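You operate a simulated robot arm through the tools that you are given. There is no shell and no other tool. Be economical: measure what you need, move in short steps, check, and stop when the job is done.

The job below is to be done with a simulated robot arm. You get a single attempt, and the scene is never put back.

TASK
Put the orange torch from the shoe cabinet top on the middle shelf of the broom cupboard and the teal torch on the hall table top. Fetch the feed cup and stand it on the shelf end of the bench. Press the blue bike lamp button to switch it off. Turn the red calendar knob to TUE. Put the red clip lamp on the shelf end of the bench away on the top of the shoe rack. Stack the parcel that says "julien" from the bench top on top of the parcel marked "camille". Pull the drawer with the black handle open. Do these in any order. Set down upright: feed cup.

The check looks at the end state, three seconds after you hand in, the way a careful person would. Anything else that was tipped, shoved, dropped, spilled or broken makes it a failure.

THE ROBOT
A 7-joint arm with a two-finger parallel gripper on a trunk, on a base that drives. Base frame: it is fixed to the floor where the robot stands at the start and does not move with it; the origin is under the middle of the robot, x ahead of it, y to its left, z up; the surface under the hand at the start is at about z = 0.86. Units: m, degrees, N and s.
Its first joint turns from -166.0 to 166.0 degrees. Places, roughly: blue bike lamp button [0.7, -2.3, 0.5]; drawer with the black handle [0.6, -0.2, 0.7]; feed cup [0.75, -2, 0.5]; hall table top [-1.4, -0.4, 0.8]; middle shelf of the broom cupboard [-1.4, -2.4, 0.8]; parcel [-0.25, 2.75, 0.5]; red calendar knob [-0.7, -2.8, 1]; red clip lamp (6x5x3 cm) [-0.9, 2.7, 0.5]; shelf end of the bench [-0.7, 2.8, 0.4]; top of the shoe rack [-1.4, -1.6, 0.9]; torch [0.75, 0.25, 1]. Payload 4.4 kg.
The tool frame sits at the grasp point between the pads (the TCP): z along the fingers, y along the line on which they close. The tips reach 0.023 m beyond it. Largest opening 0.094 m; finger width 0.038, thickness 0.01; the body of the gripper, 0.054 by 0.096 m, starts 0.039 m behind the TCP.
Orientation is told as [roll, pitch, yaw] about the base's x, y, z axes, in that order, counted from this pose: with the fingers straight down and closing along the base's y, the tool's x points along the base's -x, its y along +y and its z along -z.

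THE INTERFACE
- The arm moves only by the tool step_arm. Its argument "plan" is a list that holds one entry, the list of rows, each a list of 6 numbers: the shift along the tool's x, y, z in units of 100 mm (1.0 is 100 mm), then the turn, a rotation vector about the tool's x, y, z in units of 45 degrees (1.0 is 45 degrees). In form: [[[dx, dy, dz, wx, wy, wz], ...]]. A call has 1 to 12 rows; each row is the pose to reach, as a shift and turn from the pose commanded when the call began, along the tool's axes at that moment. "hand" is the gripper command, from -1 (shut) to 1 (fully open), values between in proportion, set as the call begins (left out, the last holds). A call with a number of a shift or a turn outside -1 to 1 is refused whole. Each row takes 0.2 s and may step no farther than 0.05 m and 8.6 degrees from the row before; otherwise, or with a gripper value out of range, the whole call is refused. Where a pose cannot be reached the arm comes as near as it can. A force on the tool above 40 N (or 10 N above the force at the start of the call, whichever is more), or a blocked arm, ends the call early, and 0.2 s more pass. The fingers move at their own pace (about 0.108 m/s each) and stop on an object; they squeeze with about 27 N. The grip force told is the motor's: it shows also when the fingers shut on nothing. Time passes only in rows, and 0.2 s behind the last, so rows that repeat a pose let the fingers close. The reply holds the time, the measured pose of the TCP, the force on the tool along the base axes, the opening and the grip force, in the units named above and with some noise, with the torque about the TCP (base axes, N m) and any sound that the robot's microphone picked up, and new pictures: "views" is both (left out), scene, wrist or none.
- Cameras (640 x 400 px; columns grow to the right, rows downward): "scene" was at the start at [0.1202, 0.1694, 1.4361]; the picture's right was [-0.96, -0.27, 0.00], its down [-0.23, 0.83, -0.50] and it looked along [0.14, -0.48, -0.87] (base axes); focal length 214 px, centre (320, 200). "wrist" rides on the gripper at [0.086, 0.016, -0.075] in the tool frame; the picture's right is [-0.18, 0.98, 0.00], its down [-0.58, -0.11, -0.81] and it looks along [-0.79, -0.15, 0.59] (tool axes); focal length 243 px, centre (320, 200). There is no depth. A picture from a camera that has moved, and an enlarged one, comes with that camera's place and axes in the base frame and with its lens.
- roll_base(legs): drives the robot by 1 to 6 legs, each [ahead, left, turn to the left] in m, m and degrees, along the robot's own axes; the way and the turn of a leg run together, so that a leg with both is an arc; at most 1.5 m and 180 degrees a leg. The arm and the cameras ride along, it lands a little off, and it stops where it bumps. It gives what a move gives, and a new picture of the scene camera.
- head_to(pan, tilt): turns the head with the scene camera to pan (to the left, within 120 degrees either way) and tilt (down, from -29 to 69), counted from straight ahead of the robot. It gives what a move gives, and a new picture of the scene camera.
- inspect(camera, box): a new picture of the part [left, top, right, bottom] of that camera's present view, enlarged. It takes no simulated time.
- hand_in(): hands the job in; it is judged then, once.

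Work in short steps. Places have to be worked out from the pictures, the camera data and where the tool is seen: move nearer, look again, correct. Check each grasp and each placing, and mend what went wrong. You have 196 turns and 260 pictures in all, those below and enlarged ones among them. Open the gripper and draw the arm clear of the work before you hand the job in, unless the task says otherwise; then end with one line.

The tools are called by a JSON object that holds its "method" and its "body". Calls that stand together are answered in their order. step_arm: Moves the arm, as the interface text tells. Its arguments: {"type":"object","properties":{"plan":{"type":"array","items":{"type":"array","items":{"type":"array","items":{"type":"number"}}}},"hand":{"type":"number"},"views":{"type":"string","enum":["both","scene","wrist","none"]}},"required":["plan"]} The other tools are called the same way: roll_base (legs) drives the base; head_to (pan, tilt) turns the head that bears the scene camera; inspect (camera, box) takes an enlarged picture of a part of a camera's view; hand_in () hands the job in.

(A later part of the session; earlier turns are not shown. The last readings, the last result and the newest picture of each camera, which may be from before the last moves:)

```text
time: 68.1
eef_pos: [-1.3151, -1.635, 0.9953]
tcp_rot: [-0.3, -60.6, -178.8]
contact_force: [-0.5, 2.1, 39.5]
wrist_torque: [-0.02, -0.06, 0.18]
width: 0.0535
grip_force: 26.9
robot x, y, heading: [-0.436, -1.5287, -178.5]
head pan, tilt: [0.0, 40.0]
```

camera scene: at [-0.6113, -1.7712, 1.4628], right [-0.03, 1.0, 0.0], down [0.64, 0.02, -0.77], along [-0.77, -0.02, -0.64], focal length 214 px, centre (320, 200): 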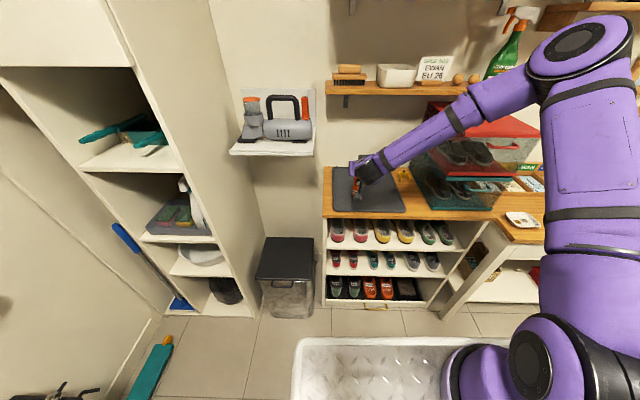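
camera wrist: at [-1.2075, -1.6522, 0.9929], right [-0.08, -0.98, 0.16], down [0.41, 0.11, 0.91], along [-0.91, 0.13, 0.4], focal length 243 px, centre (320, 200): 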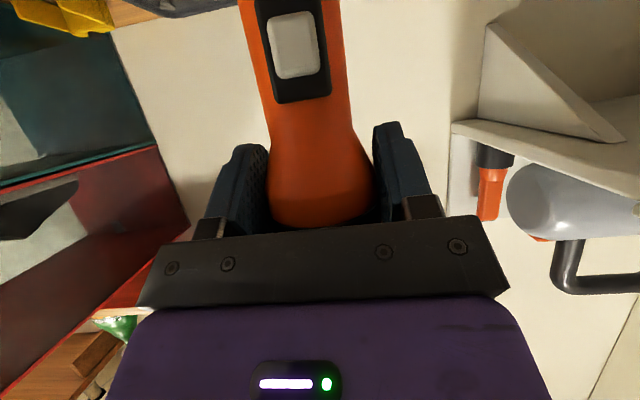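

Contact at z≈0.996 (39 N). I ease up 2 mm and release.

{"method": "step_arm", "body": {"plan": [[[-0.02, 0, -0.012, 0, 0, 0], [-0.025, 0, -0.014, 0, 0, 0]]], "views": "none"}}

{"method": "step_arm", "body": {"plan": [[[0, 0, 0, 0, 0, 0], [0, 0, 0, 0, 0, 0], [0, 0, 0, 0, 0, 0]]], "hand": 1, "views": "wrist"}}

```text
time: 68.7
eef_pos: [-1.314, -1.6343, 0.9953]
tcp_rot: [-0.2, -60.1, -178.9]
contact_force: [-0.8, -2.3, 23.2]
wrist_torque: [-0.49, -0.01, 0.06]
width: 0.0531
grip_force: 26.9
robot x, y, heading: [-0.4339, -1.5291, -178.5]
head pan, tilt: [0.0, 40.0]
```

```text
time: 69.5
eef_pos: [-1.3148, -1.6349, 0.9928]
tcp_rot: [-0.4, -60.2, -178.9]
contact_force: [0.2, 0.4, -0.8]
wrist_torque: [-0.02, 0.0, 0.0]
width: 0.0937
grip_force: 0.1
robot x, y, heading: [-0.4359, -1.5313, -178.7]
head pan, tilt: [0.0, 40.0]
camera wrist: at [-1.2068, -1.6495, 0.9547], right [-0.08, -0.98, 0.16], down [0.41, 0.11, 0.91], along [-0.91, 0.13, 0.39], focal length 243 px, centre (320, 200)
```

wrist: 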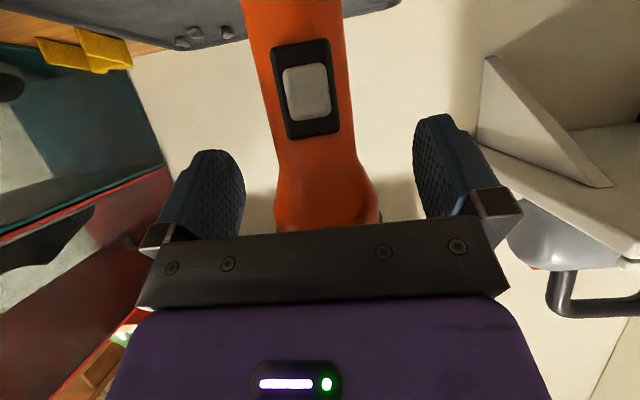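

Torch stands on the mat. I retract, rotate the hand to nearly horizontal, and come down to z≈0.985.

{"method": "step_arm", "body": {"plan": [[[0, 0, -0.4, 0, 0, 0], [0, 0, -0.8, 0, 0, 0], [0, 0, -1.0, 0, -0.15, 0], [0, 0, -1.0, 0, -0.31, 0], [0, 0, -1.0, 0, -0.47, 0], [0, 0, -1.0, 0, -0.62, 0]]], "views": "none"}}

{"method": "step_arm", "body": {"plan": [[[0.3, 0, 0, 0, 0, 0], [0.58, 0, 0, 0, 0, 0]]], "views": "wrist"}}

{"method": "inspect", "body": {"camera": "scene", "box": [300, 110, 460, 230]}}

```text
time: 70.9
eef_pos: [-1.2271, -1.6324, 1.0459]
tcp_rot: [-4.1, -88.3, -175.0]
contact_force: [0.1, 0.6, 0.1]
wrist_torque: [-0.02, 0.0, 0.05]
width: 0.094
grip_force: 0.0
robot x, y, heading: [-0.4359, -1.5283, -178.6]
head pan, tilt: [0.0, 40.0]
```

```text
time: 71.5
eef_pos: [-1.2266, -1.6342, 0.9855]
tcp_rot: [-5.6, -88.0, -173.6]
contact_force: [-0.1, 0.3, -0.3]
wrist_torque: [-0.05, 0.0, 0.01]
width: 0.0939
grip_force: 0.0
robot x, y, heading: [-0.4332, -1.5282, -178.3]
head pan, tilt: [0.0, 40.0]
camera wrist: at [-1.1484, -1.6489, 0.8999], right [0.01, -0.98, 0.18], down [0.79, 0.12, 0.61], along [-0.62, 0.14, 0.77], focal length 243 px, centre (320, 200)
```

wrist: 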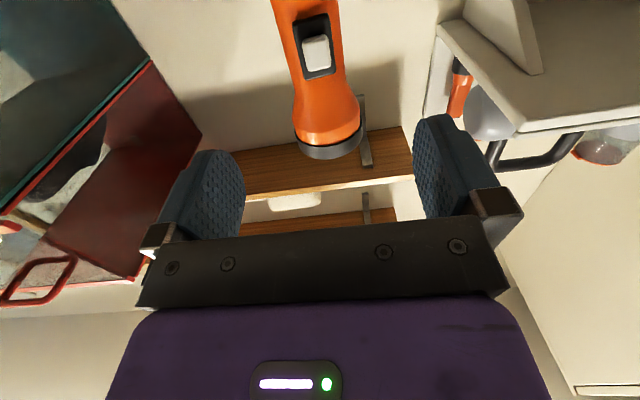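

```text
3.33 times, centred on (380, 170) of scene
camera zoom: at [-0.6112, -1.771, 1.4629], right [-0.03, 1.0, 0.0], down [0.64, 0.02, -0.77], along [-0.77, -0.02, -0.64], focal length 715 px, centre (120, 300)
```

zoom: 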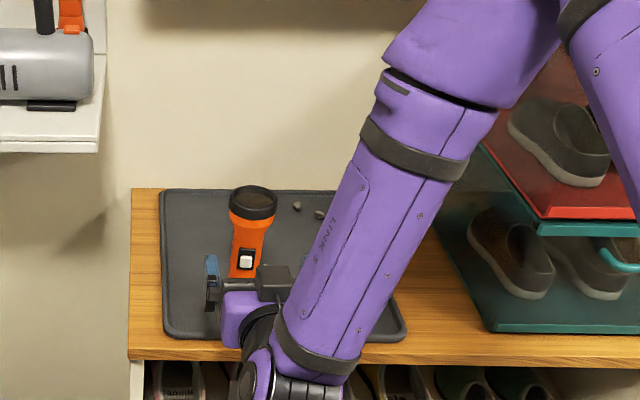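

Torch is centred between the fingers. I advance 9 cm and close.

{"method": "step_arm", "body": {"plan": [[[0, 0, 0.45, 0, 0, 0], [0, 0, 0.88, 0, 0, 0]]], "views": "none"}}

{"method": "step_arm", "body": {"plan": [[[0, 0, 0, 0, 0, 0], [0, 0, 0, 0, 0, 0], [0, 0, 0, 0, 0, 0]]], "hand": -1, "views": "wrist"}}

{"method": "inspect", "body": {"camera": "scene", "box": [300, 110, 460, 230]}}

```text
time: 72.1
eef_pos: [-1.312, -1.636, 0.9849]
tcp_rot: [-4.9, -88.2, -174.3]
contact_force: [0.0, -0.1, 0.1]
wrist_torque: [0.05, -0.01, 0.01]
width: 0.0938
grip_force: 0.1
robot x, y, heading: [-0.4343, -1.5309, -178.5]
head pan, tilt: [0.0, 40.0]
```

```text
time: 72.9
eef_pos: [-1.3138, -1.6368, 0.9861]
tcp_rot: [-5.4, -88.2, -173.8]
contact_force: [-1.9, 0.0, 0.9]
wrist_torque: [0.02, 0.18, -0.03]
width: 0.0529
grip_force: 26.8
robot x, y, heading: [-0.4372, -1.5334, -178.6]
head pan, tilt: [0.0, 40.0]
camera wrist: at [-1.2361, -1.6513, 0.8999], right [0.01, -0.98, 0.18], down [0.79, 0.12, 0.61], along [-0.62, 0.14, 0.77], focal length 243 px, centre (320, 200)
```

wrist: 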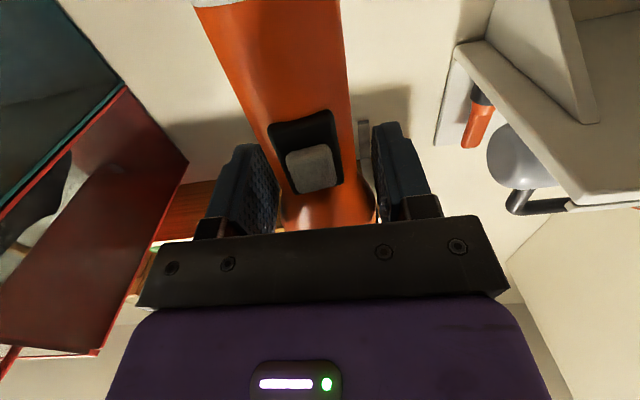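

```text
3.33 times, centred on (380, 170) of scene
camera zoom: at [-0.6115, -1.7712, 1.4628], right [-0.03, 1.0, 0.0], down [0.64, 0.02, -0.77], along [-0.77, -0.02, -0.64], focal length 715 px, centre (120, 300)
```

zoom: 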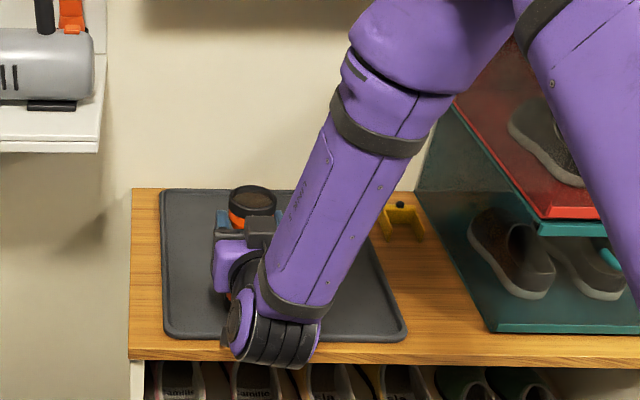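

Gripped horizontally (TCP 0.133 above the torch's foot). I lift, back out and strafe toward the cupboard.

{"method": "step_arm", "body": {"plan": [[[-0.25, 0, 0, 0, 0, 0], [-0.6, 0, 0, 0, 0, 0], [-0.95, 0, 0, 0, 0, 0]]], "views": "scene"}}

{"method": "roll_base", "body": {"legs": [[-0.25, 0, 0], [0, 0.75, -1.4]]}}

{"method": "head_to", "body": {"pan": 8, "tilt": 30}}

{"method": "inspect", "body": {"camera": "scene", "box": [270, 120, 430, 280]}}

```text
time: 73.7
eef_pos: [-1.3178, -1.636, 1.0792]
tcp_rot: [-6.0, -88.1, -173.3]
contact_force: [0.1, -0.9, -1.2]
wrist_torque: [0.0, 0.03, -0.05]
width: 0.0529
grip_force: 26.6
robot x, y, heading: [-0.4347, -1.5258, -178.8]
head pan, tilt: [0.0, 40.0]
camera scene: at [-0.6118, -1.7715, 1.4627], right [-0.03, 1.0, 0.0], down [0.64, 0.02, -0.77], along [-0.77, -0.02, -0.64], focal length 214 px, centre (320, 200)
```

scene: 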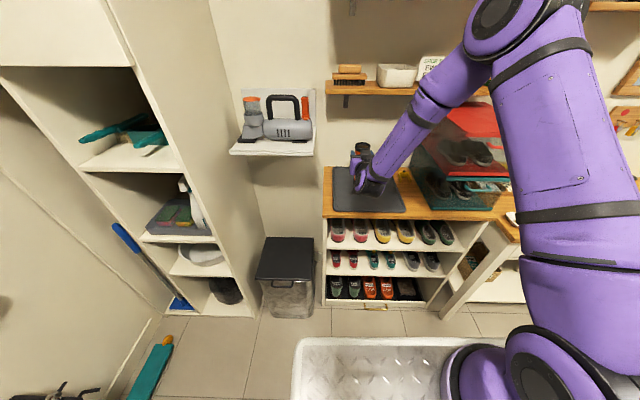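

```text
time: 79.2
eef_pos: [-1.0492, -2.371, 1.0788]
tcp_rot: [-3.6, -88.1, -176.0]
contact_force: [-0.9, -1.1, -1.7]
wrist_torque: [0.0, 0.03, 0.0]
width: 0.0529
grip_force: 26.9
robot x, y, heading: [-0.1615, -2.2754, -179.1]
head pan, tilt: [0.0, 40.0]
camera scene: at [-0.3433, -2.5077, 1.4643], right [-0.02, 1.0, 0.0], down [0.64, 0.01, -0.77], along [-0.77, -0.02, -0.64], focal length 214 px, centre (320, 200)
```

scene: 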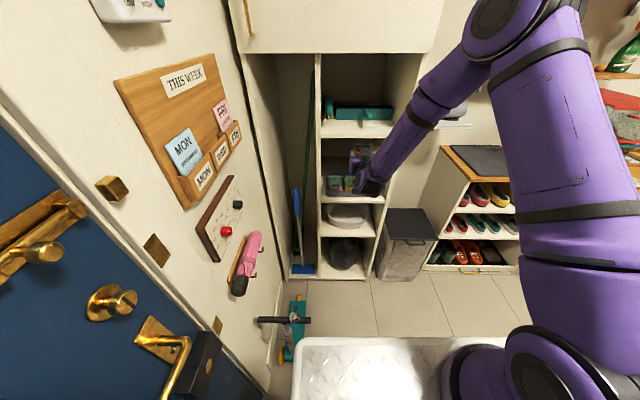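

```text
time: 79.9
eef_pos: [-1.0497, -2.3733, 1.0787]
tcp_rot: [-7.0, -88.1, -172.6]
contact_force: [-0.2, -0.4, -1.5]
wrist_torque: [-0.02, -0.02, 0.0]
width: 0.0525
grip_force: 27.2
robot x, y, heading: [-0.1663, -2.2758, -179.1]
head pan, tilt: [8.0, 30.0]
camera scene: at [-0.3476, -2.5203, 1.4796], right [-0.16, 0.99, 0.0], down [0.49, 0.08, -0.87], along [-0.85, -0.14, -0.5], focal length 214 px, centre (320, 200)
```

scene: 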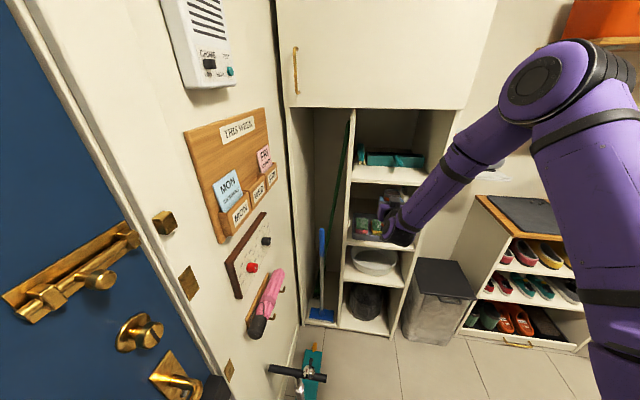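

```text
2.50 times, centred on (350, 200) of scene
camera zoom: at [-0.3476, -2.5203, 1.4796], right [-0.16, 0.99, 0.0], down [0.49, 0.08, -0.87], along [-0.85, -0.14, -0.5], focal length 536 px, centre (245, 200)
```

zoom: 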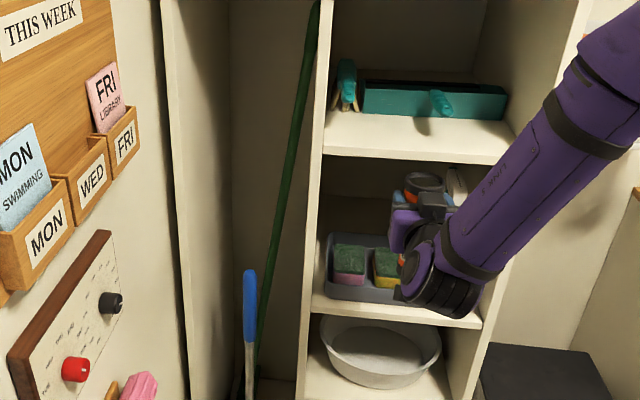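

The corridor between tray and upper shelf (0.82–1.09) is too tight for this grip with the camera underneath. A body grip with the camera above the hand would fit, so I go back to the mat to regrasp.

{"method": "roll_base", "body": {"legs": [[0, -0.73, 0], [0.22, 0, 0]]}}

{"method": "step_arm", "body": {"plan": [[[0.3, 0, 0, 0, 0, 0], [0.6, 0, 0, 0, 0, 0], [0.8, 0, 0, 0, 0, 0], [0.86, 0, 0, 0, 0, 0]]], "views": "none"}}

{"method": "step_arm", "body": {"plan": [[[0.04, 0, 0, 0, 0, 0], [0.07, 0, 0, 0, 0, 0]]], "views": "scene"}}

```text
time: 85.3
eef_pos: [-1.2843, -1.6249, 1.0789]
tcp_rot: [-8.8, -88.1, -170.7]
contact_force: [0.5, -1.1, -1.8]
wrist_torque: [0.01, 0.0, 0.0]
width: 0.0529
grip_force: 26.6
robot x, y, heading: [-0.3959, -1.5237, -178.9]
head pan, tilt: [8.0, 30.0]
camera scene: at [-0.5817, -1.7766, 1.4782], right [-0.16, 0.99, 0.0], down [0.49, 0.08, -0.87], along [-0.86, -0.14, -0.5], focal length 214 px, centre (320, 200)
```

scene: 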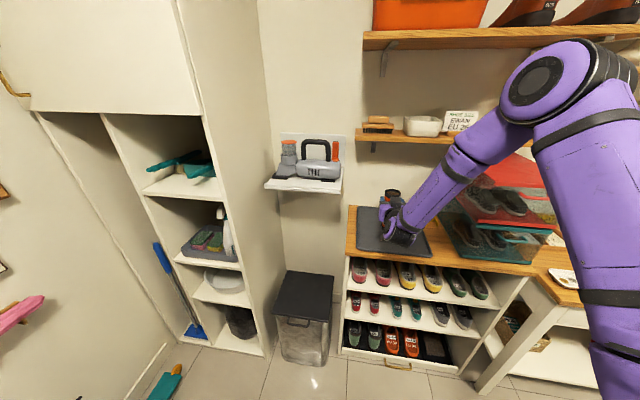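

```text
time: 86.3
eef_pos: [-1.279, -1.6249, 0.9928]
tcp_rot: [-7.9, -88.2, -171.7]
contact_force: [0.1, -0.6, -1.2]
wrist_torque: [-0.03, -0.04, 0.0]
width: 0.0528
grip_force: 26.6
robot x, y, heading: [-0.3947, -1.525, -178.7]
head pan, tilt: [8.0, 30.0]
```

```text
time: 86.9
eef_pos: [-1.2797, -1.6255, 0.9883]
tcp_rot: [-10.6, -88.4, -169.1]
contact_force: [-3.2, 2.6, 24.3]
wrist_torque: [0.16, 0.03, 0.08]
width: 0.0526
grip_force: 26.4
robot x, y, heading: [-0.395, -1.524, -179.1]
head pan, tilt: [8.0, 30.0]
camera scene: at [-0.5808, -1.7764, 1.4783], right [-0.16, 0.99, 0.0], down [0.49, 0.08, -0.87], along [-0.86, -0.14, -0.5], focal length 214 px, centre (320, 200)
```

scene: 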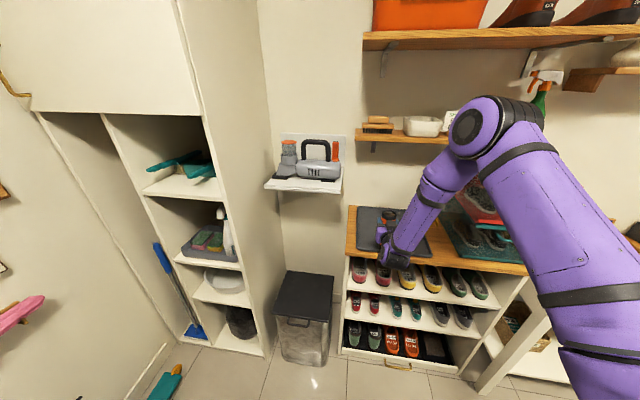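

Contact. I release and retract.

{"method": "step_arm", "body": {"plan": [[[-0.01, 0, 0, 0, 0, 0], [-0.01, 0, 0, 0, 0, 0], [-0.01, 0, 0, 0, 0, 0]]], "hand": 1, "views": "none"}}

{"method": "step_arm", "body": {"plan": [[[0, 0, -0.4, 0, 0, 0], [-0.2, 0, -0.8, 0, 0, 0], [-0.4, 0, -1.0, 0, 0, 0]]], "views": "wrist"}}

{"method": "step_arm", "body": {"plan": [[[-0.2, 0, -0.2, 0, 0, 0.167], [-0.3, 0, -0.4, 0, 0, 0.333], [-0.3, 0, -0.4, 0, 0, 0.5], [-0.3, 0, -0.4, 0, 0, 0.667], [-0.3, 0, -0.4, 0, 0, 0.833], [-0.3, 0, -0.4, 0, 0, 1.0]]], "views": "none"}}

{"method": "step_arm", "body": {"plan": [[[0, 0, 0, 0, 0, 0.167], [0, 0, 0, 0, 0, 0.333], [0, 0, 0, 0, 0, 0.5], [0, 0, 0, 0, 0, 0.667], [0, 0, 0, 0, 0, 0.833], [0, 0, 0, 0, 0, 1.0]]], "views": "none"}}

{"method": "step_arm", "body": {"plan": [[[0, 0, 0, 0, 0, 0.167], [0, 0, 0, 0, 0, 0.333], [0, 0, 0, 0, 0, 0.5], [0, 0, 0, 0, 0, 0.667], [0, 0, 0, 0, 0, 0.833], [0, 0, 0, 0, 0, 1.0]]], "views": "none"}}

{"method": "step_arm", "body": {"plan": [[[0, 0, 0, 0, 0, 0.167], [0, 0, 0, 0, 0, 0.333], [0, 0, 0, 0, 0, 0.5], [0, 0, 0, 0, 0, 0.667], [0, 0, 0, 0, 0, 0.833], [0, 0, 0, 0, 0, 1.0]]], "views": "both"}}

```text
time: 87.7
eef_pos: [-1.2792, -1.6246, 0.985]
tcp_rot: [-9.0, -88.1, -170.6]
contact_force: [-0.4, 0.6, 0.7]
wrist_torque: [0.02, -0.01, -0.03]
width: 0.0938
grip_force: 0.1
robot x, y, heading: [-0.3959, -1.5245, -178.9]
head pan, tilt: [8.0, 30.0]
```

```text
time: 88.5
eef_pos: [-1.1821, -1.6252, 1.03]
tcp_rot: [-9.0, -88.1, -170.6]
contact_force: [0.1, -0.2, 0.2]
wrist_torque: [0.02, 0.02, 0.01]
width: 0.0938
grip_force: 0.0
robot x, y, heading: [-0.4001, -1.5224, -178.8]
head pan, tilt: [8.0, 30.0]
camera wrist: at [-1.1051, -1.6413, 0.9446], right [0.0, -0.98, 0.18], down [0.79, 0.11, 0.61], along [-0.62, 0.14, 0.77], focal length 243 px, centre (320, 200)
```

wrist: 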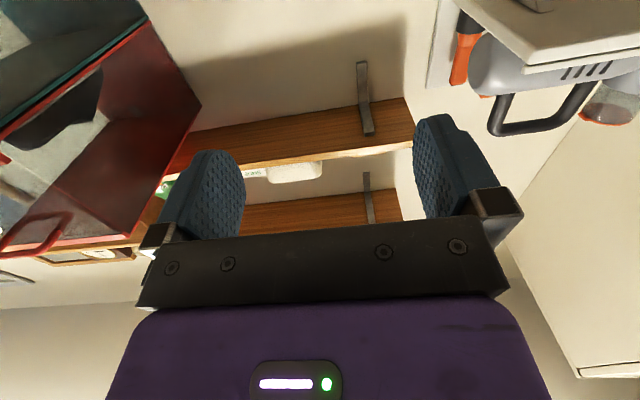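

```text
time: 89.9
eef_pos: [-1.1367, -1.6492, 1.1006]
tcp_rot: [85.5, -45.7, 92.6]
contact_force: [1.1, -0.1, -0.4]
wrist_torque: [0.01, -0.03, -0.06]
width: 0.0942
grip_force: 0.0
out of reach, approached as far as the arm can: row 4, 5, 6
robot x, y, heading: [-0.396, -1.5251, -178.9]
head pan, tilt: [8.0, 30.0]
```

```text
time: 91.3
eef_pos: [-1.1391, -1.6288, 1.2157]
tcp_rot: [83.9, -1.7, 91.2]
contact_force: [0.1, -0.8, -0.1]
wrist_torque: [0.02, 0.02, -0.03]
width: 0.0939
grip_force: 0.0
out of reach, approached as far as the arm can: row 1, 2, 3, 4, 5, 6
robot x, y, heading: [-0.3999, -1.5231, -179.0]
head pan, tilt: [8.0, 30.0]
```

```text
time: 92.7
eef_pos: [-1.14, -1.5334, 1.2776]
tcp_rot: [78.8, 41.7, 86.6]
contact_force: [1.0, -0.6, 0.0]
wrist_torque: [-0.01, -0.03, -0.04]
width: 0.0941
grip_force: 0.0
out of reach, approached as far as the arm can: row 1, 2, 3, 4, 5, 6
robot x, y, heading: [-0.3984, -1.5245, -178.9]
head pan, tilt: [8.0, 30.0]
```

```text
time: 94.1
eef_pos: [-1.1386, -1.5236, 1.2888]
tcp_rot: [76.2, 48.3, 84.7]
contact_force: [-0.1, 0.4, 0.7]
wrist_torque: [0.01, 0.01, 0.02]
width: 0.0944
grip_force: 0.1
out of reach, approached as far as the arm can: row 1, 2, 3, 4, 5, 6
robot x, y, heading: [-0.3986, -1.5234, -179.1]
head pan, tilt: [8.0, 30.0]
camera scene: at [-0.5816, -1.7766, 1.4782], right [-0.16, 0.99, 0.0], down [0.49, 0.08, -0.87], along [-0.86, -0.14, -0.5], focal length 214 px, centre (320, 200)
camera wrist: at [-1.073, -1.5629, 1.3743], right [-0.16, 0.85, 0.5], down [0.85, 0.37, -0.38], along [-0.51, 0.36, -0.78], focal length 243 px, centre (320, 200)
```

scene: 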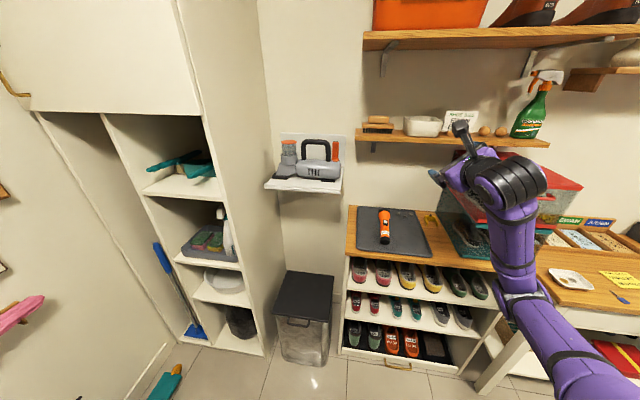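
wrist: 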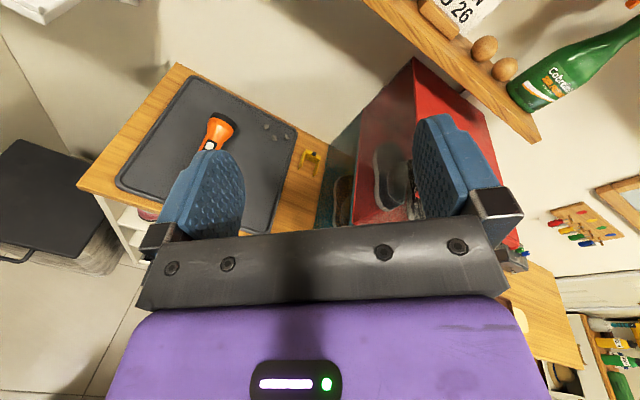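

The hand got to within about 40° of camera-up. Reaching to the robot's right side should free the wrist; I shift +y and keep rolling.

{"method": "step_arm", "body": {"plan": [[[-0.2, 0.22, 0.0, 0, 0, 0.1], [-0.4, 0.45, 0.0, 0, 0, 0.25], [-0.6, 0.68, 0, 0, 0, 0.4], [-0.8, 0.9, 0, 0, 0, 0.55], [-0.85, 0.98, 0, 0, 0, 0.7], [-0.85, 0.98, 0, 0, 0, 0.85], [-0.85, 0.98, 0, 0, 0, 0.93]]], "views": "both"}}

```text
time: 95.7
eef_pos: [-1.2956, -1.1719, 1.2683]
tcp_rot: [48.7, 77.9, 61.5]
contact_force: [0.3, -0.6, 0.1]
wrist_torque: [0.01, 0.02, 0.02]
width: 0.0941
grip_force: 0.1
out of reach, approached as far as the arm can: row 1, 2, 3, 4, 5, 6, 7
robot x, y, heading: [-0.4022, -1.5241, -179.3]
head pan, tilt: [8.0, 30.0]
camera scene: at [-0.5816, -1.7766, 1.4782], right [-0.16, 0.99, 0.0], down [0.49, 0.08, -0.87], along [-0.86, -0.14, -0.5], focal length 214 px, centre (320, 200)
camera wrist: at [-1.2346, -1.1565, 1.3657], right [-0.21, 0.98, -0.03], down [0.86, 0.17, -0.47], along [-0.46, -0.12, -0.88], focal length 243 px, centre (320, 200)
```

scene: 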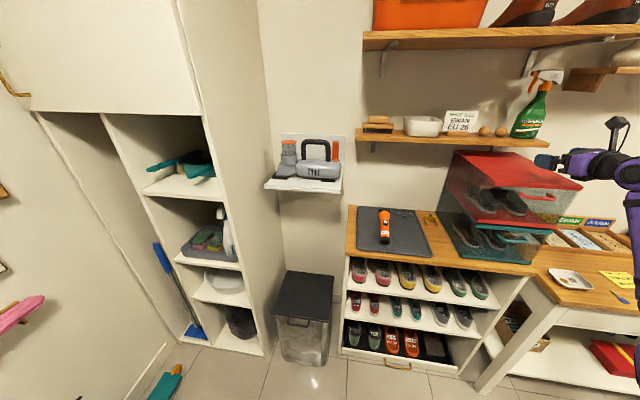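
wrist: 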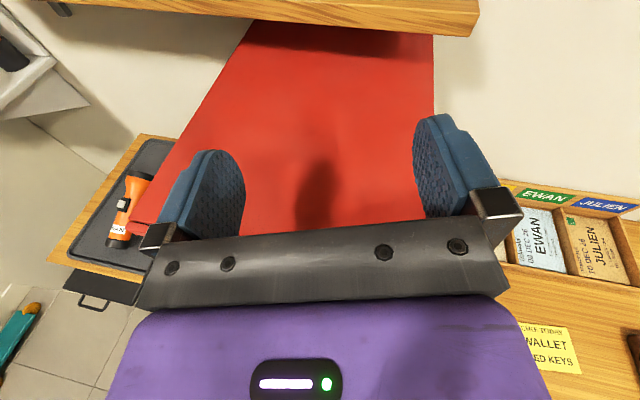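

That achieved camera-up but only far to the right, impossible at the cupboard because of the door wall. Instead I'll regrasp camera-below with fingers pitched slightly up (about −98°), which lowers the wrist under the upper shelf. First, back off and unroll.

{"method": "step_arm", "body": {"plan": [[[0.3, -0.1, -0.3, 0, 0, 0], [0.5, -0.3, -0.6, 0, 0, 0], [0.5, -0.5, -0.9, 0, 0, -0.1], [0.5, -0.8, -0.95, 0, 0, -0.27], [0.5, -1.0, -0.95, 0, 0, -0.45], [0.5, -1.0, -0.95, 0, 0, -0.63], [0.5, -1.0, -0.95, 0, 0, -0.8], [0.5, -1.0, -0.95, 0, 0, -0.98]]], "views": "none"}}

{"method": "step_arm", "body": {"plan": [[[0, 0, 0, 0, 0, -0.167], [0, 0, 0, 0, 0, -0.333], [0, 0, 0, 0, 0, -0.5], [0, 0, 0, 0, 0, -0.667], [0, 0, 0, 0, 0, -0.833], [0, 0, 0, 0, 0, -1.0]]], "views": "none"}}

{"method": "step_arm", "body": {"plan": [[[0, 0, 0, 0, 0, -0.167], [0, 0, 0, 0, 0, -0.333], [0, 0, 0, 0, 0, -0.5], [0, 0, 0, 0, 0, -0.667], [0, 0, 0, 0, 0, -0.833], [0, 0, 0, 0, 0, -1.0]]], "views": "none"}}

{"method": "step_arm", "body": {"plan": [[[0, 0, 0, 0, 0, -0.167], [0, 0, 0, 0, 0, -0.333], [0, 0, 0, 0, 0, -0.5], [0, 0, 0, 0, 0, -0.667], [0, 0, 0, 0, 0, -0.833], [0, 0, 0, 0, 0, -1.0]]], "views": "both"}}

```text
time: 97.5
eef_pos: [-1.1848, -1.2749, 1.3087]
tcp_rot: [80.1, 36.1, 96.3]
contact_force: [-0.5, -0.6, 0.2]
wrist_torque: [0.02, 0.0, 0.01]
width: 0.0939
grip_force: 0.1
out of reach, approached as far as the arm can: row 1, 2, 3, 4
robot x, y, heading: [-0.3973, -1.5252, -178.8]
head pan, tilt: [8.0, 30.0]
```

```text
time: 98.9
eef_pos: [-1.1814, -1.2779, 1.3099]
tcp_rot: [81.8, -8.4, 103.3]
contact_force: [-0.4, -0.8, 0.4]
wrist_torque: [-0.02, -0.01, 0.0]
width: 0.0941
grip_force: 0.0
robot x, y, heading: [-0.4016, -1.5254, -179.1]
head pan, tilt: [8.0, 30.0]
```

```text
time: 100.3
eef_pos: [-1.182, -1.2764, 1.3121]
tcp_rot: [76.7, -52.7, 112.9]
contact_force: [-0.4, -0.4, 0.3]
wrist_torque: [0.0, -0.01, 0.0]
width: 0.094
grip_force: 0.0
robot x, y, heading: [-0.3965, -1.5243, -179.1]
head pan, tilt: [8.0, 30.0]
```

```text
time: 101.7
eef_pos: [-1.1819, -1.2756, 1.31]
tcp_rot: [-46.3, -78.3, -120.9]
contact_force: [0.0, -0.1, -0.6]
wrist_torque: [-0.02, 0.03, 0.05]
width: 0.094
grip_force: 0.0
robot x, y, heading: [-0.3977, -1.5244, -179.2]
head pan, tilt: [8.0, 30.0]
camera scene: at [-0.5816, -1.7765, 1.4782], right [-0.16, 0.99, 0.0], down [0.49, 0.08, -0.87], along [-0.86, -0.14, -0.5], focal length 214 px, centre (320, 200)
camera wrist: at [-1.0967, -1.2613, 1.233], right [0.21, -0.98, 0.04], down [0.69, 0.17, 0.7], along [-0.69, -0.12, 0.72], focal length 243 px, centre (320, 200)
```

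scene: 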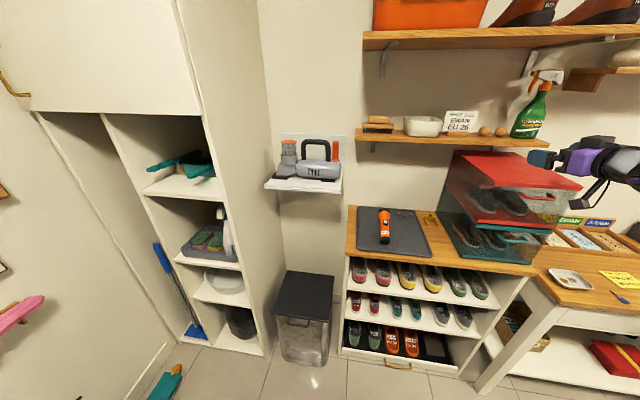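
wrist: 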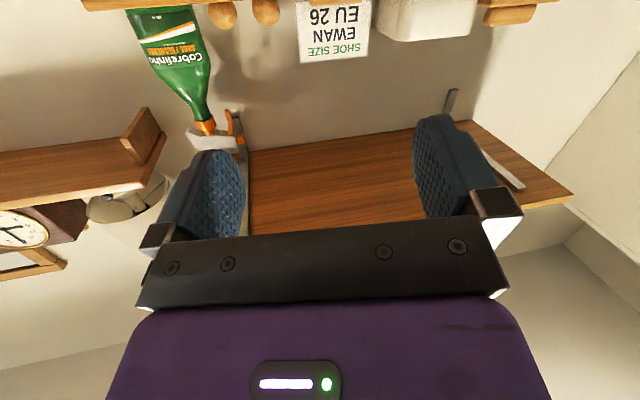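

I square the hand to pitch −98° while moving back toward the torch line, in three short calls.

{"method": "step_arm", "body": {"plan": [[[-0.03, 0.3, 0, 0.1, -0.11, 0.06], [-0.06, 0.6, 0, 0.2, -0.22, 0.12], [-0.1, 1.0, -0.1, 0.293, -0.329, 0.181]]], "views": "none"}}

{"method": "step_arm", "body": {"plan": [[[0, 0.35, 0, 0, 0, 0], [0, 0.7, 0, 0, 0, 0], [0, 1.0, 0, 0, 0, 0]]], "views": "none"}}

{"method": "step_arm", "body": {"plan": [[[0.2, 0.35, 0, 0, 0, 0], [0.6, 0.7, 0, 0, 0, 0], [0.9, 1.0, 0, 0, 0, 0]]], "views": "both"}}

```text
time: 102.5
eef_pos: [-1.1472, -1.3697, 1.3097]
tcp_rot: [-179.7, -82.0, -0.5]
contact_force: [0.5, 0.5, -0.1]
wrist_torque: [0.01, 0.01, 0.03]
width: 0.0939
grip_force: 0.0
robot x, y, heading: [-0.399, -1.5234, -178.7]
head pan, tilt: [8.0, 30.0]
```

```text
time: 103.3
eef_pos: [-1.1459, -1.4165, 1.31]
tcp_rot: [-179.0, -82.1, 0.2]
contact_force: [0.8, 1.9, 0.4]
wrist_torque: [0.03, -0.02, 0.16]
width: 0.0942
grip_force: 0.2
out of reach, approached as far as the arm can: row 2, 3
robot x, y, heading: [-0.3974, -1.5234, -179.1]
head pan, tilt: [8.0, 30.0]
```

```text
refused: row 2 steps farther than a row can; nothing moved
```

The arm is folded too tight; I back the base 0.13 m and strafe left a bit so the arm can extend.

{"method": "roll_base", "body": {"legs": [[-0.13, 0, 0], [0, 0.1, 0]]}}

{"method": "step_arm", "body": {"plan": [[[0.3, 0, 0.3, 0, 0, 0], [0.6, 0.1, 0.6, 0, 0, 0], [0.9, 0.3, 0.9, 0, 0, 0], [1.0, 0.6, 1.0, 0, 0, 0], [1.0, 1.0, 1.0, 0, 0, 0]]], "views": "both"}}

```text
time: 105.3
eef_pos: [-1.0138, -1.5122, 1.3101]
tcp_rot: [-178.5, -82.0, -0.4]
contact_force: [-0.4, 0.4, 0.1]
wrist_torque: [-0.04, -0.01, -0.02]
width: 0.0941
grip_force: 0.0
robot x, y, heading: [-0.2708, -1.6199, -179.0]
head pan, tilt: [8.0, 30.0]
camera scene: at [-0.4526, -1.8717, 1.4782], right [-0.15, 0.99, 0.0], down [0.49, 0.08, -0.87], along [-0.86, -0.13, -0.5], focal length 214 px, centre (320, 200)
```

scene: 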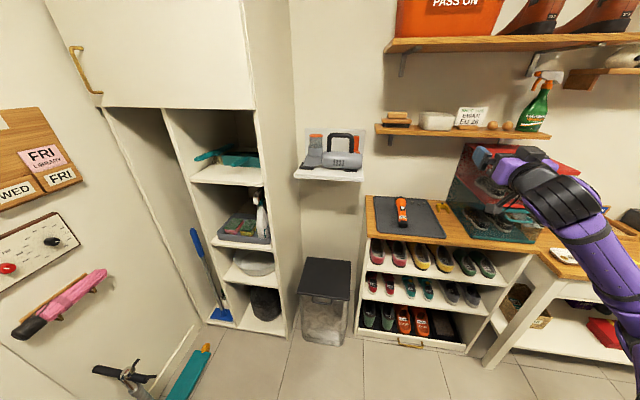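

```text
time: 106.5
eef_pos: [-1.1088, -1.5289, 1.2872]
tcp_rot: [-172.1, -85.3, -2.7]
contact_force: [-0.4, 0.7, -0.7]
wrist_torque: [0.02, 0.0, 0.04]
width: 0.0943
grip_force: 0.1
out of reach, approached as far as the arm can: row 1, 2, 3, 4, 5
robot x, y, heading: [-0.268, -1.6198, -179.2]
head pan, tilt: [8.0, 30.0]
camera scene: at [-0.4526, -1.8712, 1.4782], right [-0.15, 0.99, 0.0], down [0.49, 0.08, -0.87], along [-0.86, -0.13, -0.5], focal length 214 px, centre (320, 200)
camera wrist: at [-1.0401, -1.5382, 1.1944], right [0.11, -0.98, 0.17], down [0.84, 0.18, 0.52], along [-0.54, 0.09, 0.84], focal length 243 px, centre (320, 200)
```

scene: 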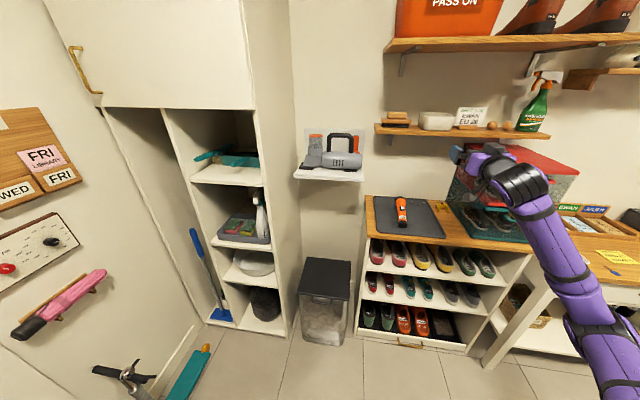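
wrist: 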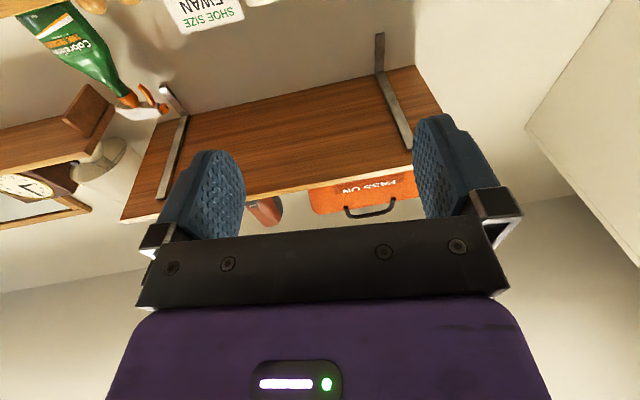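

The arm has slipped into a low, sideways elbow posture. I swing the hand back to pointing down to recover the normal elbow-up posture.

{"method": "step_arm", "body": {"plan": [[[0, 0, -0.1, 0, 0.167, 0], [0, 0, -0.2, 0, 0.333, 0], [0, 0, -0.2, 0, 0.5, 0], [0, 0, -0.2, 0, 0.667, 0], [0, 0, -0.2, 0, 0.833, 0], [0, 0, -0.2, 0, 1.0, 0]]], "views": "none"}}

{"method": "step_arm", "body": {"plan": [[[0, 0, 0, 0, 0.167, 0], [0, 0, 0, 0, 0.333, 0], [0, 0, 0, 0, 0.5, 0], [0, 0, 0, 0, 0.667, 0], [0, 0, 0, 0, 0.833, 0], [0, 0, 0, 0, 1.0, 0]]], "views": "both"}}

```text
time: 107.9
eef_pos: [-1.0915, -1.5284, 1.2851]
tcp_rot: [-1.0, -49.4, -174.0]
contact_force: [-0.4, 0.2, -0.6]
wrist_torque: [-0.03, 0.05, 0.0]
width: 0.0941
grip_force: 0.0
robot x, y, heading: [-0.2655, -1.6192, -179.2]
head pan, tilt: [8.0, 30.0]
```

```text
time: 109.3
eef_pos: [-1.0907, -1.5296, 1.2848]
tcp_rot: [-0.7, -4.6, -174.5]
contact_force: [0.0, 1.3, 0.5]
wrist_torque: [-0.06, 0.0, -0.04]
width: 0.0938
grip_force: 0.0
robot x, y, heading: [-0.2709, -1.6207, -179.1]
head pan, tilt: [8.0, 30.0]
camera scene: at [-0.4526, -1.8713, 1.4782], right [-0.15, 0.99, 0.0], down [0.49, 0.08, -0.87], along [-0.86, -0.13, -0.5], focal length 214 px, centre (320, 200)
camera wrist: at [-0.9981, -1.5375, 1.3511], right [-0.09, -1.0, 0.0], down [-0.52, 0.05, 0.85], along [-0.85, 0.08, -0.52], focal length 243 px, centre (320, 200)
```

scene: 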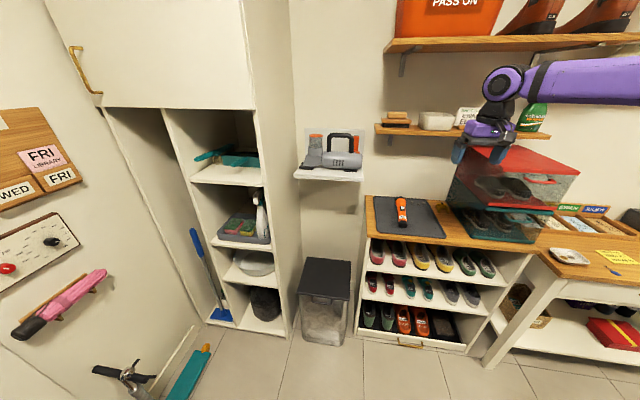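
wrist: 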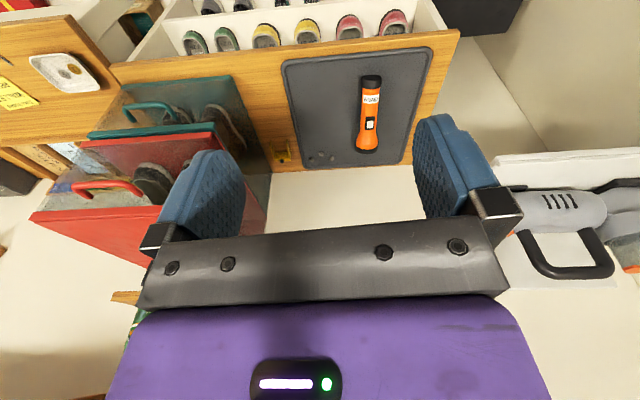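

I shift left over open space to bring the elbow back behind the hand.

{"method": "step_arm", "body": {"plan": [[[0.2, 0.35, 0, 0, 0, 0], [0.4, 0.7, 0, 0, 0, 0], [0.5, 1.0, 0.1, 0, 0, 0]]], "views": "none"}}

{"method": "step_arm", "body": {"plan": [[[0, 0.35, 0.1, 0, 0, 0], [0, 0.7, 0.3, 0, 0, 0], [0, 1.0, 0.5, 0, 0, 0]]], "views": "scene"}}

```text
time: 110.1
eef_pos: [-1.0325, -1.6228, 1.2671]
tcp_rot: [-0.5, -4.6, -174.7]
contact_force: [-0.2, 0.9, -0.7]
wrist_torque: [-0.08, 0.0, 0.03]
width: 0.0941
grip_force: 0.0
robot x, y, heading: [-0.2687, -1.615, -179.1]
head pan, tilt: [8.0, 30.0]
```

```text
time: 110.9
eef_pos: [-1.0274, -1.7216, 1.2152]
tcp_rot: [-0.7, -4.7, -174.6]
contact_force: [0.0, 0.2, 0.4]
wrist_torque: [-0.06, -0.05, -0.01]
width: 0.094
grip_force: 0.0
robot x, y, heading: [-0.269, -1.6205, -179.0]
head pan, tilt: [8.0, 30.0]
camera scene: at [-0.4524, -1.8711, 1.4783], right [-0.15, 0.99, 0.0], down [0.49, 0.08, -0.87], along [-0.86, -0.13, -0.5], focal length 214 px, centre (320, 200)
```

scene: 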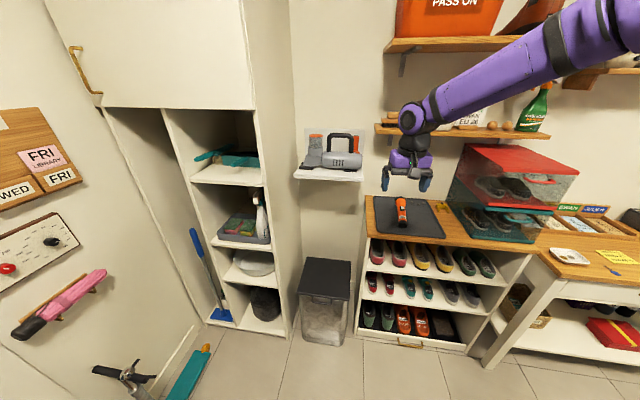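

Posture is normal again. I rotate to horizontal in front of the torch line while lowering.

{"method": "step_arm", "body": {"plan": [[[0, -0.2, 0.1, 0, 0, 0.12], [0, -0.4, 0.3, 0, -0.17, 0.12], [0, -0.6, 0.5, 0, -0.34, 0.12], [0, -0.8, 0.6, 0, -0.5, 0.12], [0, -0.92, 0.6, 0, -0.68, 0.12], [0, -0.92, 0.6, 0, -0.85, 0.12], [0, -0.92, 0.6, 0, -0.98, 0.12]]], "views": "none"}}

{"method": "step_arm", "body": {"plan": [[[0, 0, 0, 0, -0.167, 0], [0, 0, 0, 0, -0.333, 0], [0, 0, 0, 0, -0.5, 0], [0, 0, 0, 0, -0.667, 0], [0, 0, 0, 0, -0.833, 0], [0, 0, 0, 0, -1.0, 0]]], "views": "wrist"}}

{"method": "head_to", "body": {"pan": -10, "tilt": 30}}

```text
time: 112.7
eef_pos: [-1.047, -1.5138, 1.1587]
tcp_rot: [2.9, -48.5, 166.3]
contact_force: [-0.2, 1.6, -0.7]
wrist_torque: [-0.04, 0.03, 0.06]
width: 0.0942
grip_force: 0.0
out of reach, approached as far as the arm can: row 6
robot x, y, heading: [-0.2673, -1.6177, -178.7]
head pan, tilt: [8.0, 30.0]
stopped in row 7: the arm was blocked; the commanded pose is now the measured one
```

```text
time: 114.1
eef_pos: [-1.0475, -1.5168, 1.1579]
tcp_rot: [152.3, -85.8, 16.2]
contact_force: [0.6, -0.5, -0.1]
wrist_torque: [0.01, -0.02, 0.06]
width: 0.0939
grip_force: 0.0
robot x, y, heading: [-0.2663, -1.6226, -179.0]
head pan, tilt: [8.0, 30.0]
camera wrist: at [-0.9828, -1.549, 1.0671], right [-0.18, -0.96, 0.22], down [0.85, -0.04, 0.52], along [-0.49, 0.28, 0.82], focal length 243 px, centre (320, 200)
```

wrist: 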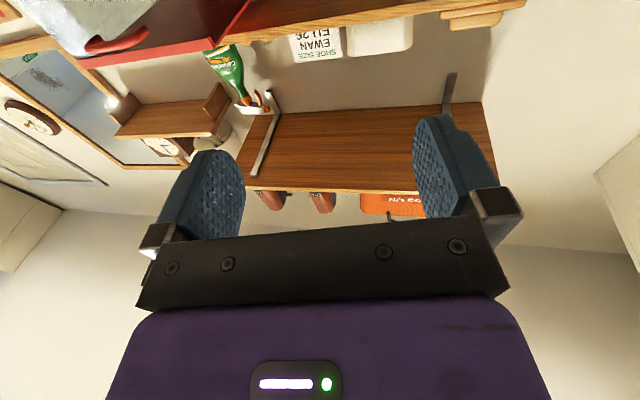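

```text
time: 114.9
eef_pos: [-1.0463, -1.5163, 1.1575]
tcp_rot: [150.9, -86.0, 17.6]
contact_force: [0.9, 0.9, -0.3]
wrist_torque: [-0.01, 0.01, -0.04]
width: 0.0937
grip_force: 0.0
robot x, y, heading: [-0.2703, -1.6214, -179.2]
head pan, tilt: [-10.0, 30.0]
camera scene: at [-0.4523, -1.8436, 1.4782], right [0.16, 0.99, 0.0], down [0.49, -0.08, -0.87], along [-0.86, 0.14, -0.5], focal length 214 px, centre (320, 200)
```

scene: 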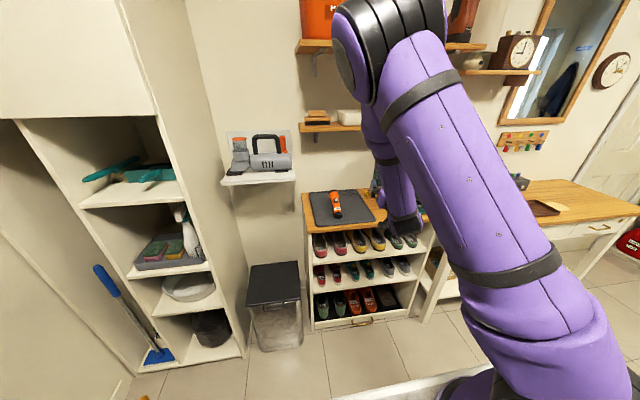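

Elbow-up again and hand nearly horizontal. I square the yaw and move to the pre-grasp point in front of the torch.

{"method": "step_arm", "body": {"plan": [[[0.3, 0.2, 0.0, -0.12, -0.04, 0.01], [0.6, 0.4, 0.05, -0.25, -0.09, 0.016], [0.9, 0.62, 0.1, -0.25, -0.09, 0.016]]], "views": "none"}}

{"method": "step_arm", "body": {"plan": [[[0.3, 0.2, 0, 0, 0, 0], [0.6, 0.4, 0, 0, 0, 0], [0.85, 0.5, 0, 0, 0, 0]]], "views": "wrist"}}

```text
time: 115.7
eef_pos: [-1.0774, -1.5747, 1.0705]
tcp_rot: [169.1, -81.8, 10.7]
contact_force: [0.0, 0.6, 0.5]
wrist_torque: [0.01, -0.06, 0.02]
width: 0.0942
grip_force: 0.1
robot x, y, heading: [-0.2708, -1.6197, -179.2]
head pan, tilt: [-10.0, 30.0]
```

```text
time: 116.5
eef_pos: [-1.0858, -1.629, 0.9864]
tcp_rot: [169.1, -81.9, 10.8]
contact_force: [0.7, -0.1, 0.6]
wrist_torque: [-0.02, -0.01, 0.01]
width: 0.094
grip_force: 0.1
robot x, y, heading: [-0.2693, -1.6193, -179.0]
head pan, tilt: [-10.0, 30.0]
camera wrist: at [-1.0246, -1.6476, 0.891], right [0.02, -0.98, 0.21], down [0.88, 0.12, 0.46], along [-0.48, 0.17, 0.86], focal length 243 px, centre (320, 200)
```

wrist: 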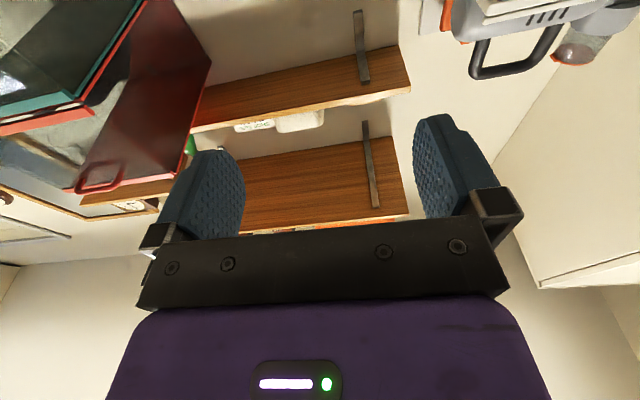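

I check the torch's exact spot with zoomed scene view before advancing.

{"method": "inspect", "body": {"camera": "scene", "box": [290, 170, 430, 260]}}

```text
4.44 times, centred on (360, 215) of scene
camera zoom: at [-0.452, -1.8434, 1.4782], right [0.16, 0.99, 0.0], down [0.49, -0.08, -0.87], along [-0.86, 0.14, -0.5], focal length 953 px, centre (142, 133)
```

zoom: 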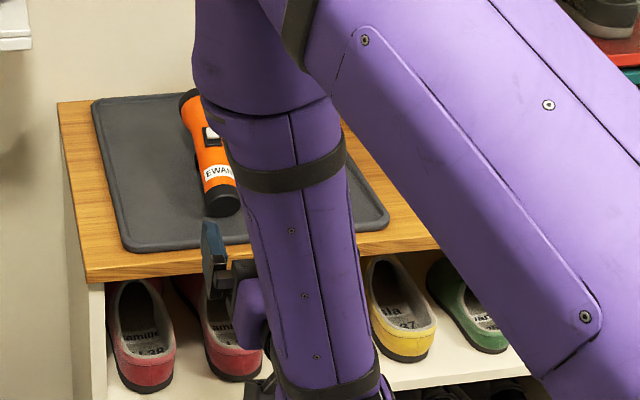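

The torch had in fact tipped onto its clip: tail at about (−1.313, −1.614, 0.87), head raised at (−1.455, −1.619, 0.93). I can grasp its head with the hand tilted −31° and later swing it upright. First I raise and re-tilt the hand.

{"method": "step_arm", "body": {"plan": [[[-0.4, 0, 0, 0, 0, 0], [-0.8, 0, 0, 0, 0.1, 0], [-1.0, 0, 0, 0, 0.28, 0], [-1.0, 0, 0.1, 0, 0.46, 0], [-1.0, 0, 0.2, 0, 0.64, 0], [-1.0, 0, 0.3, 0, 0.82, 0], [-1.0, 0, 0.4, 0, 1.0, 0]]], "views": "none"}}

{"method": "step_arm", "body": {"plan": [[[0, 0, 0.2, 0, 0.16, 0], [-0.1, 0, 0.5, 0, 0.33, 0], [-0.2, 0, 0.8, 0, 0.49, 0]]], "views": "both"}}

```text
time: 118.1
eef_pos: [-1.1119, -1.6236, 1.0945]
tcp_rot: [2.5, -52.8, 177.9]
contact_force: [-0.1, -0.3, 0.3]
wrist_torque: [0.01, -0.02, -0.01]
width: 0.0941
grip_force: 0.0
robot x, y, heading: [-0.2712, -1.6233, -179.0]
head pan, tilt: [-10.0, 30.0]
```

```text
time: 118.9
eef_pos: [-1.1895, -1.6263, 1.0615]
tcp_rot: [1.7, -30.8, 179.0]
contact_force: [-0.2, 0.4, 0.9]
wrist_torque: [-0.01, 0.01, -0.01]
width: 0.094
grip_force: 0.1
robot x, y, heading: [-0.2679, -1.6183, -179.2]
head pan, tilt: [-10.0, 30.0]
camera scene: at [-0.4517, -1.8436, 1.4782], right [0.16, 0.99, 0.0], down [0.49, -0.08, -0.87], along [-0.86, 0.14, -0.5], focal length 214 px, centre (320, 200)
camera wrist: at [-1.0771, -1.6428, 1.0802], right [-0.16, -0.98, 0.12], down [-0.09, 0.14, 0.99], along [-0.98, 0.15, -0.11], focal length 243 px, centre (320, 200)
```

scene: 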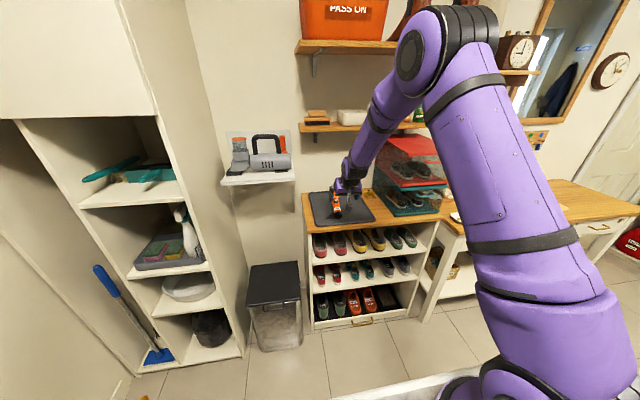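
wrist: 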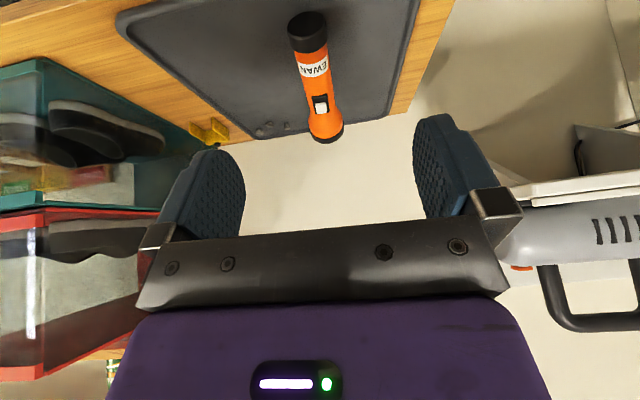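

The wrist view shows the torch clearly; head end near (−1.445, −1.606, 0.942). I line up above the head, then descend along the tool axis.

{"method": "step_arm", "body": {"plan": [[[-0.3, -0.06, 0.1, 0.02, -0.03, 0.04], [-0.6, -0.12, 0.25, 0.05, -0.07, 0.086], [-0.95, -0.19, 0.4, 0.05, -0.07, 0.086]]], "views": "none"}}

{"method": "step_arm", "body": {"plan": [[[-0.2, 0, 0.3, 0, 0, 0], [-0.4, 0, 0.6, 0, 0, 0], [-0.42, 0, 0.9, 0, 0, 0]]], "views": "wrist"}}

{"method": "inspect", "body": {"camera": "scene", "box": [290, 140, 430, 240]}}

```text
time: 119.7
eef_pos: [-1.2921, -1.6062, 1.0757]
tcp_rot: [2.1, -34.1, 174.2]
contact_force: [0.2, -0.3, 0.1]
wrist_torque: [0.0, 0.01, 0.01]
width: 0.0941
grip_force: 0.1
robot x, y, heading: [-0.2702, -1.6206, -179.0]
head pan, tilt: [-10.0, 30.0]
```

```text
time: 120.5
eef_pos: [-1.3766, -1.6014, 1.024]
tcp_rot: [2.1, -33.8, 174.2]
contact_force: [0.3, 0.4, 1.6]
wrist_torque: [-0.03, 0.0, -0.02]
width: 0.094
grip_force: 0.1
robot x, y, heading: [-0.2667, -1.6207, -179.2]
head pan, tilt: [-10.0, 30.0]
camera wrist: at [-1.2645, -1.6266, 1.0368], right [-0.23, -0.96, 0.13], down [-0.02, 0.14, 0.99], along [-0.97, 0.23, -0.05], focal length 243 px, centre (320, 200)
```

wrist: 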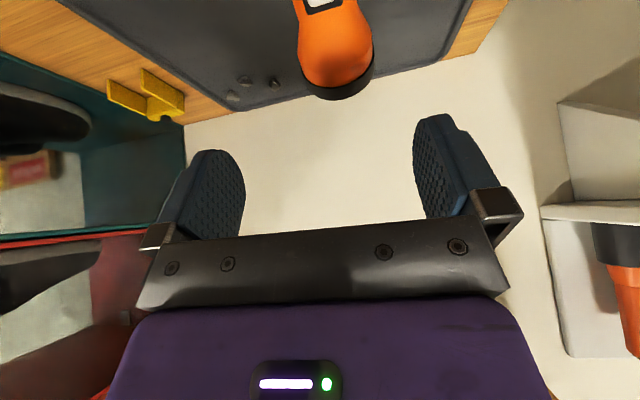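

```text
4.00 times, centred on (360, 190) of scene
camera zoom: at [-0.4518, -1.8436, 1.4782], right [0.16, 0.99, 0.0], down [0.49, -0.08, -0.87], along [-0.86, 0.14, -0.5], focal length 858 px, centre (160, 240)
```

zoom: 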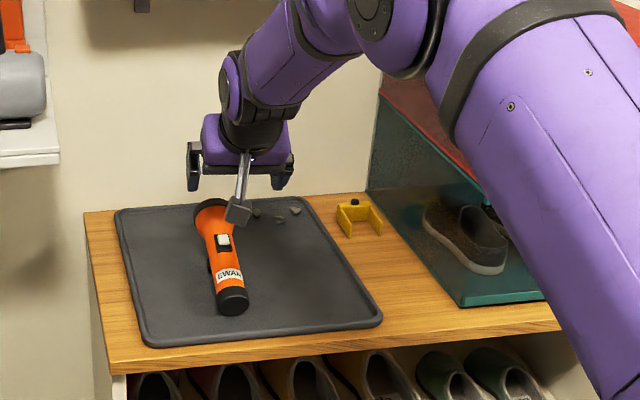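

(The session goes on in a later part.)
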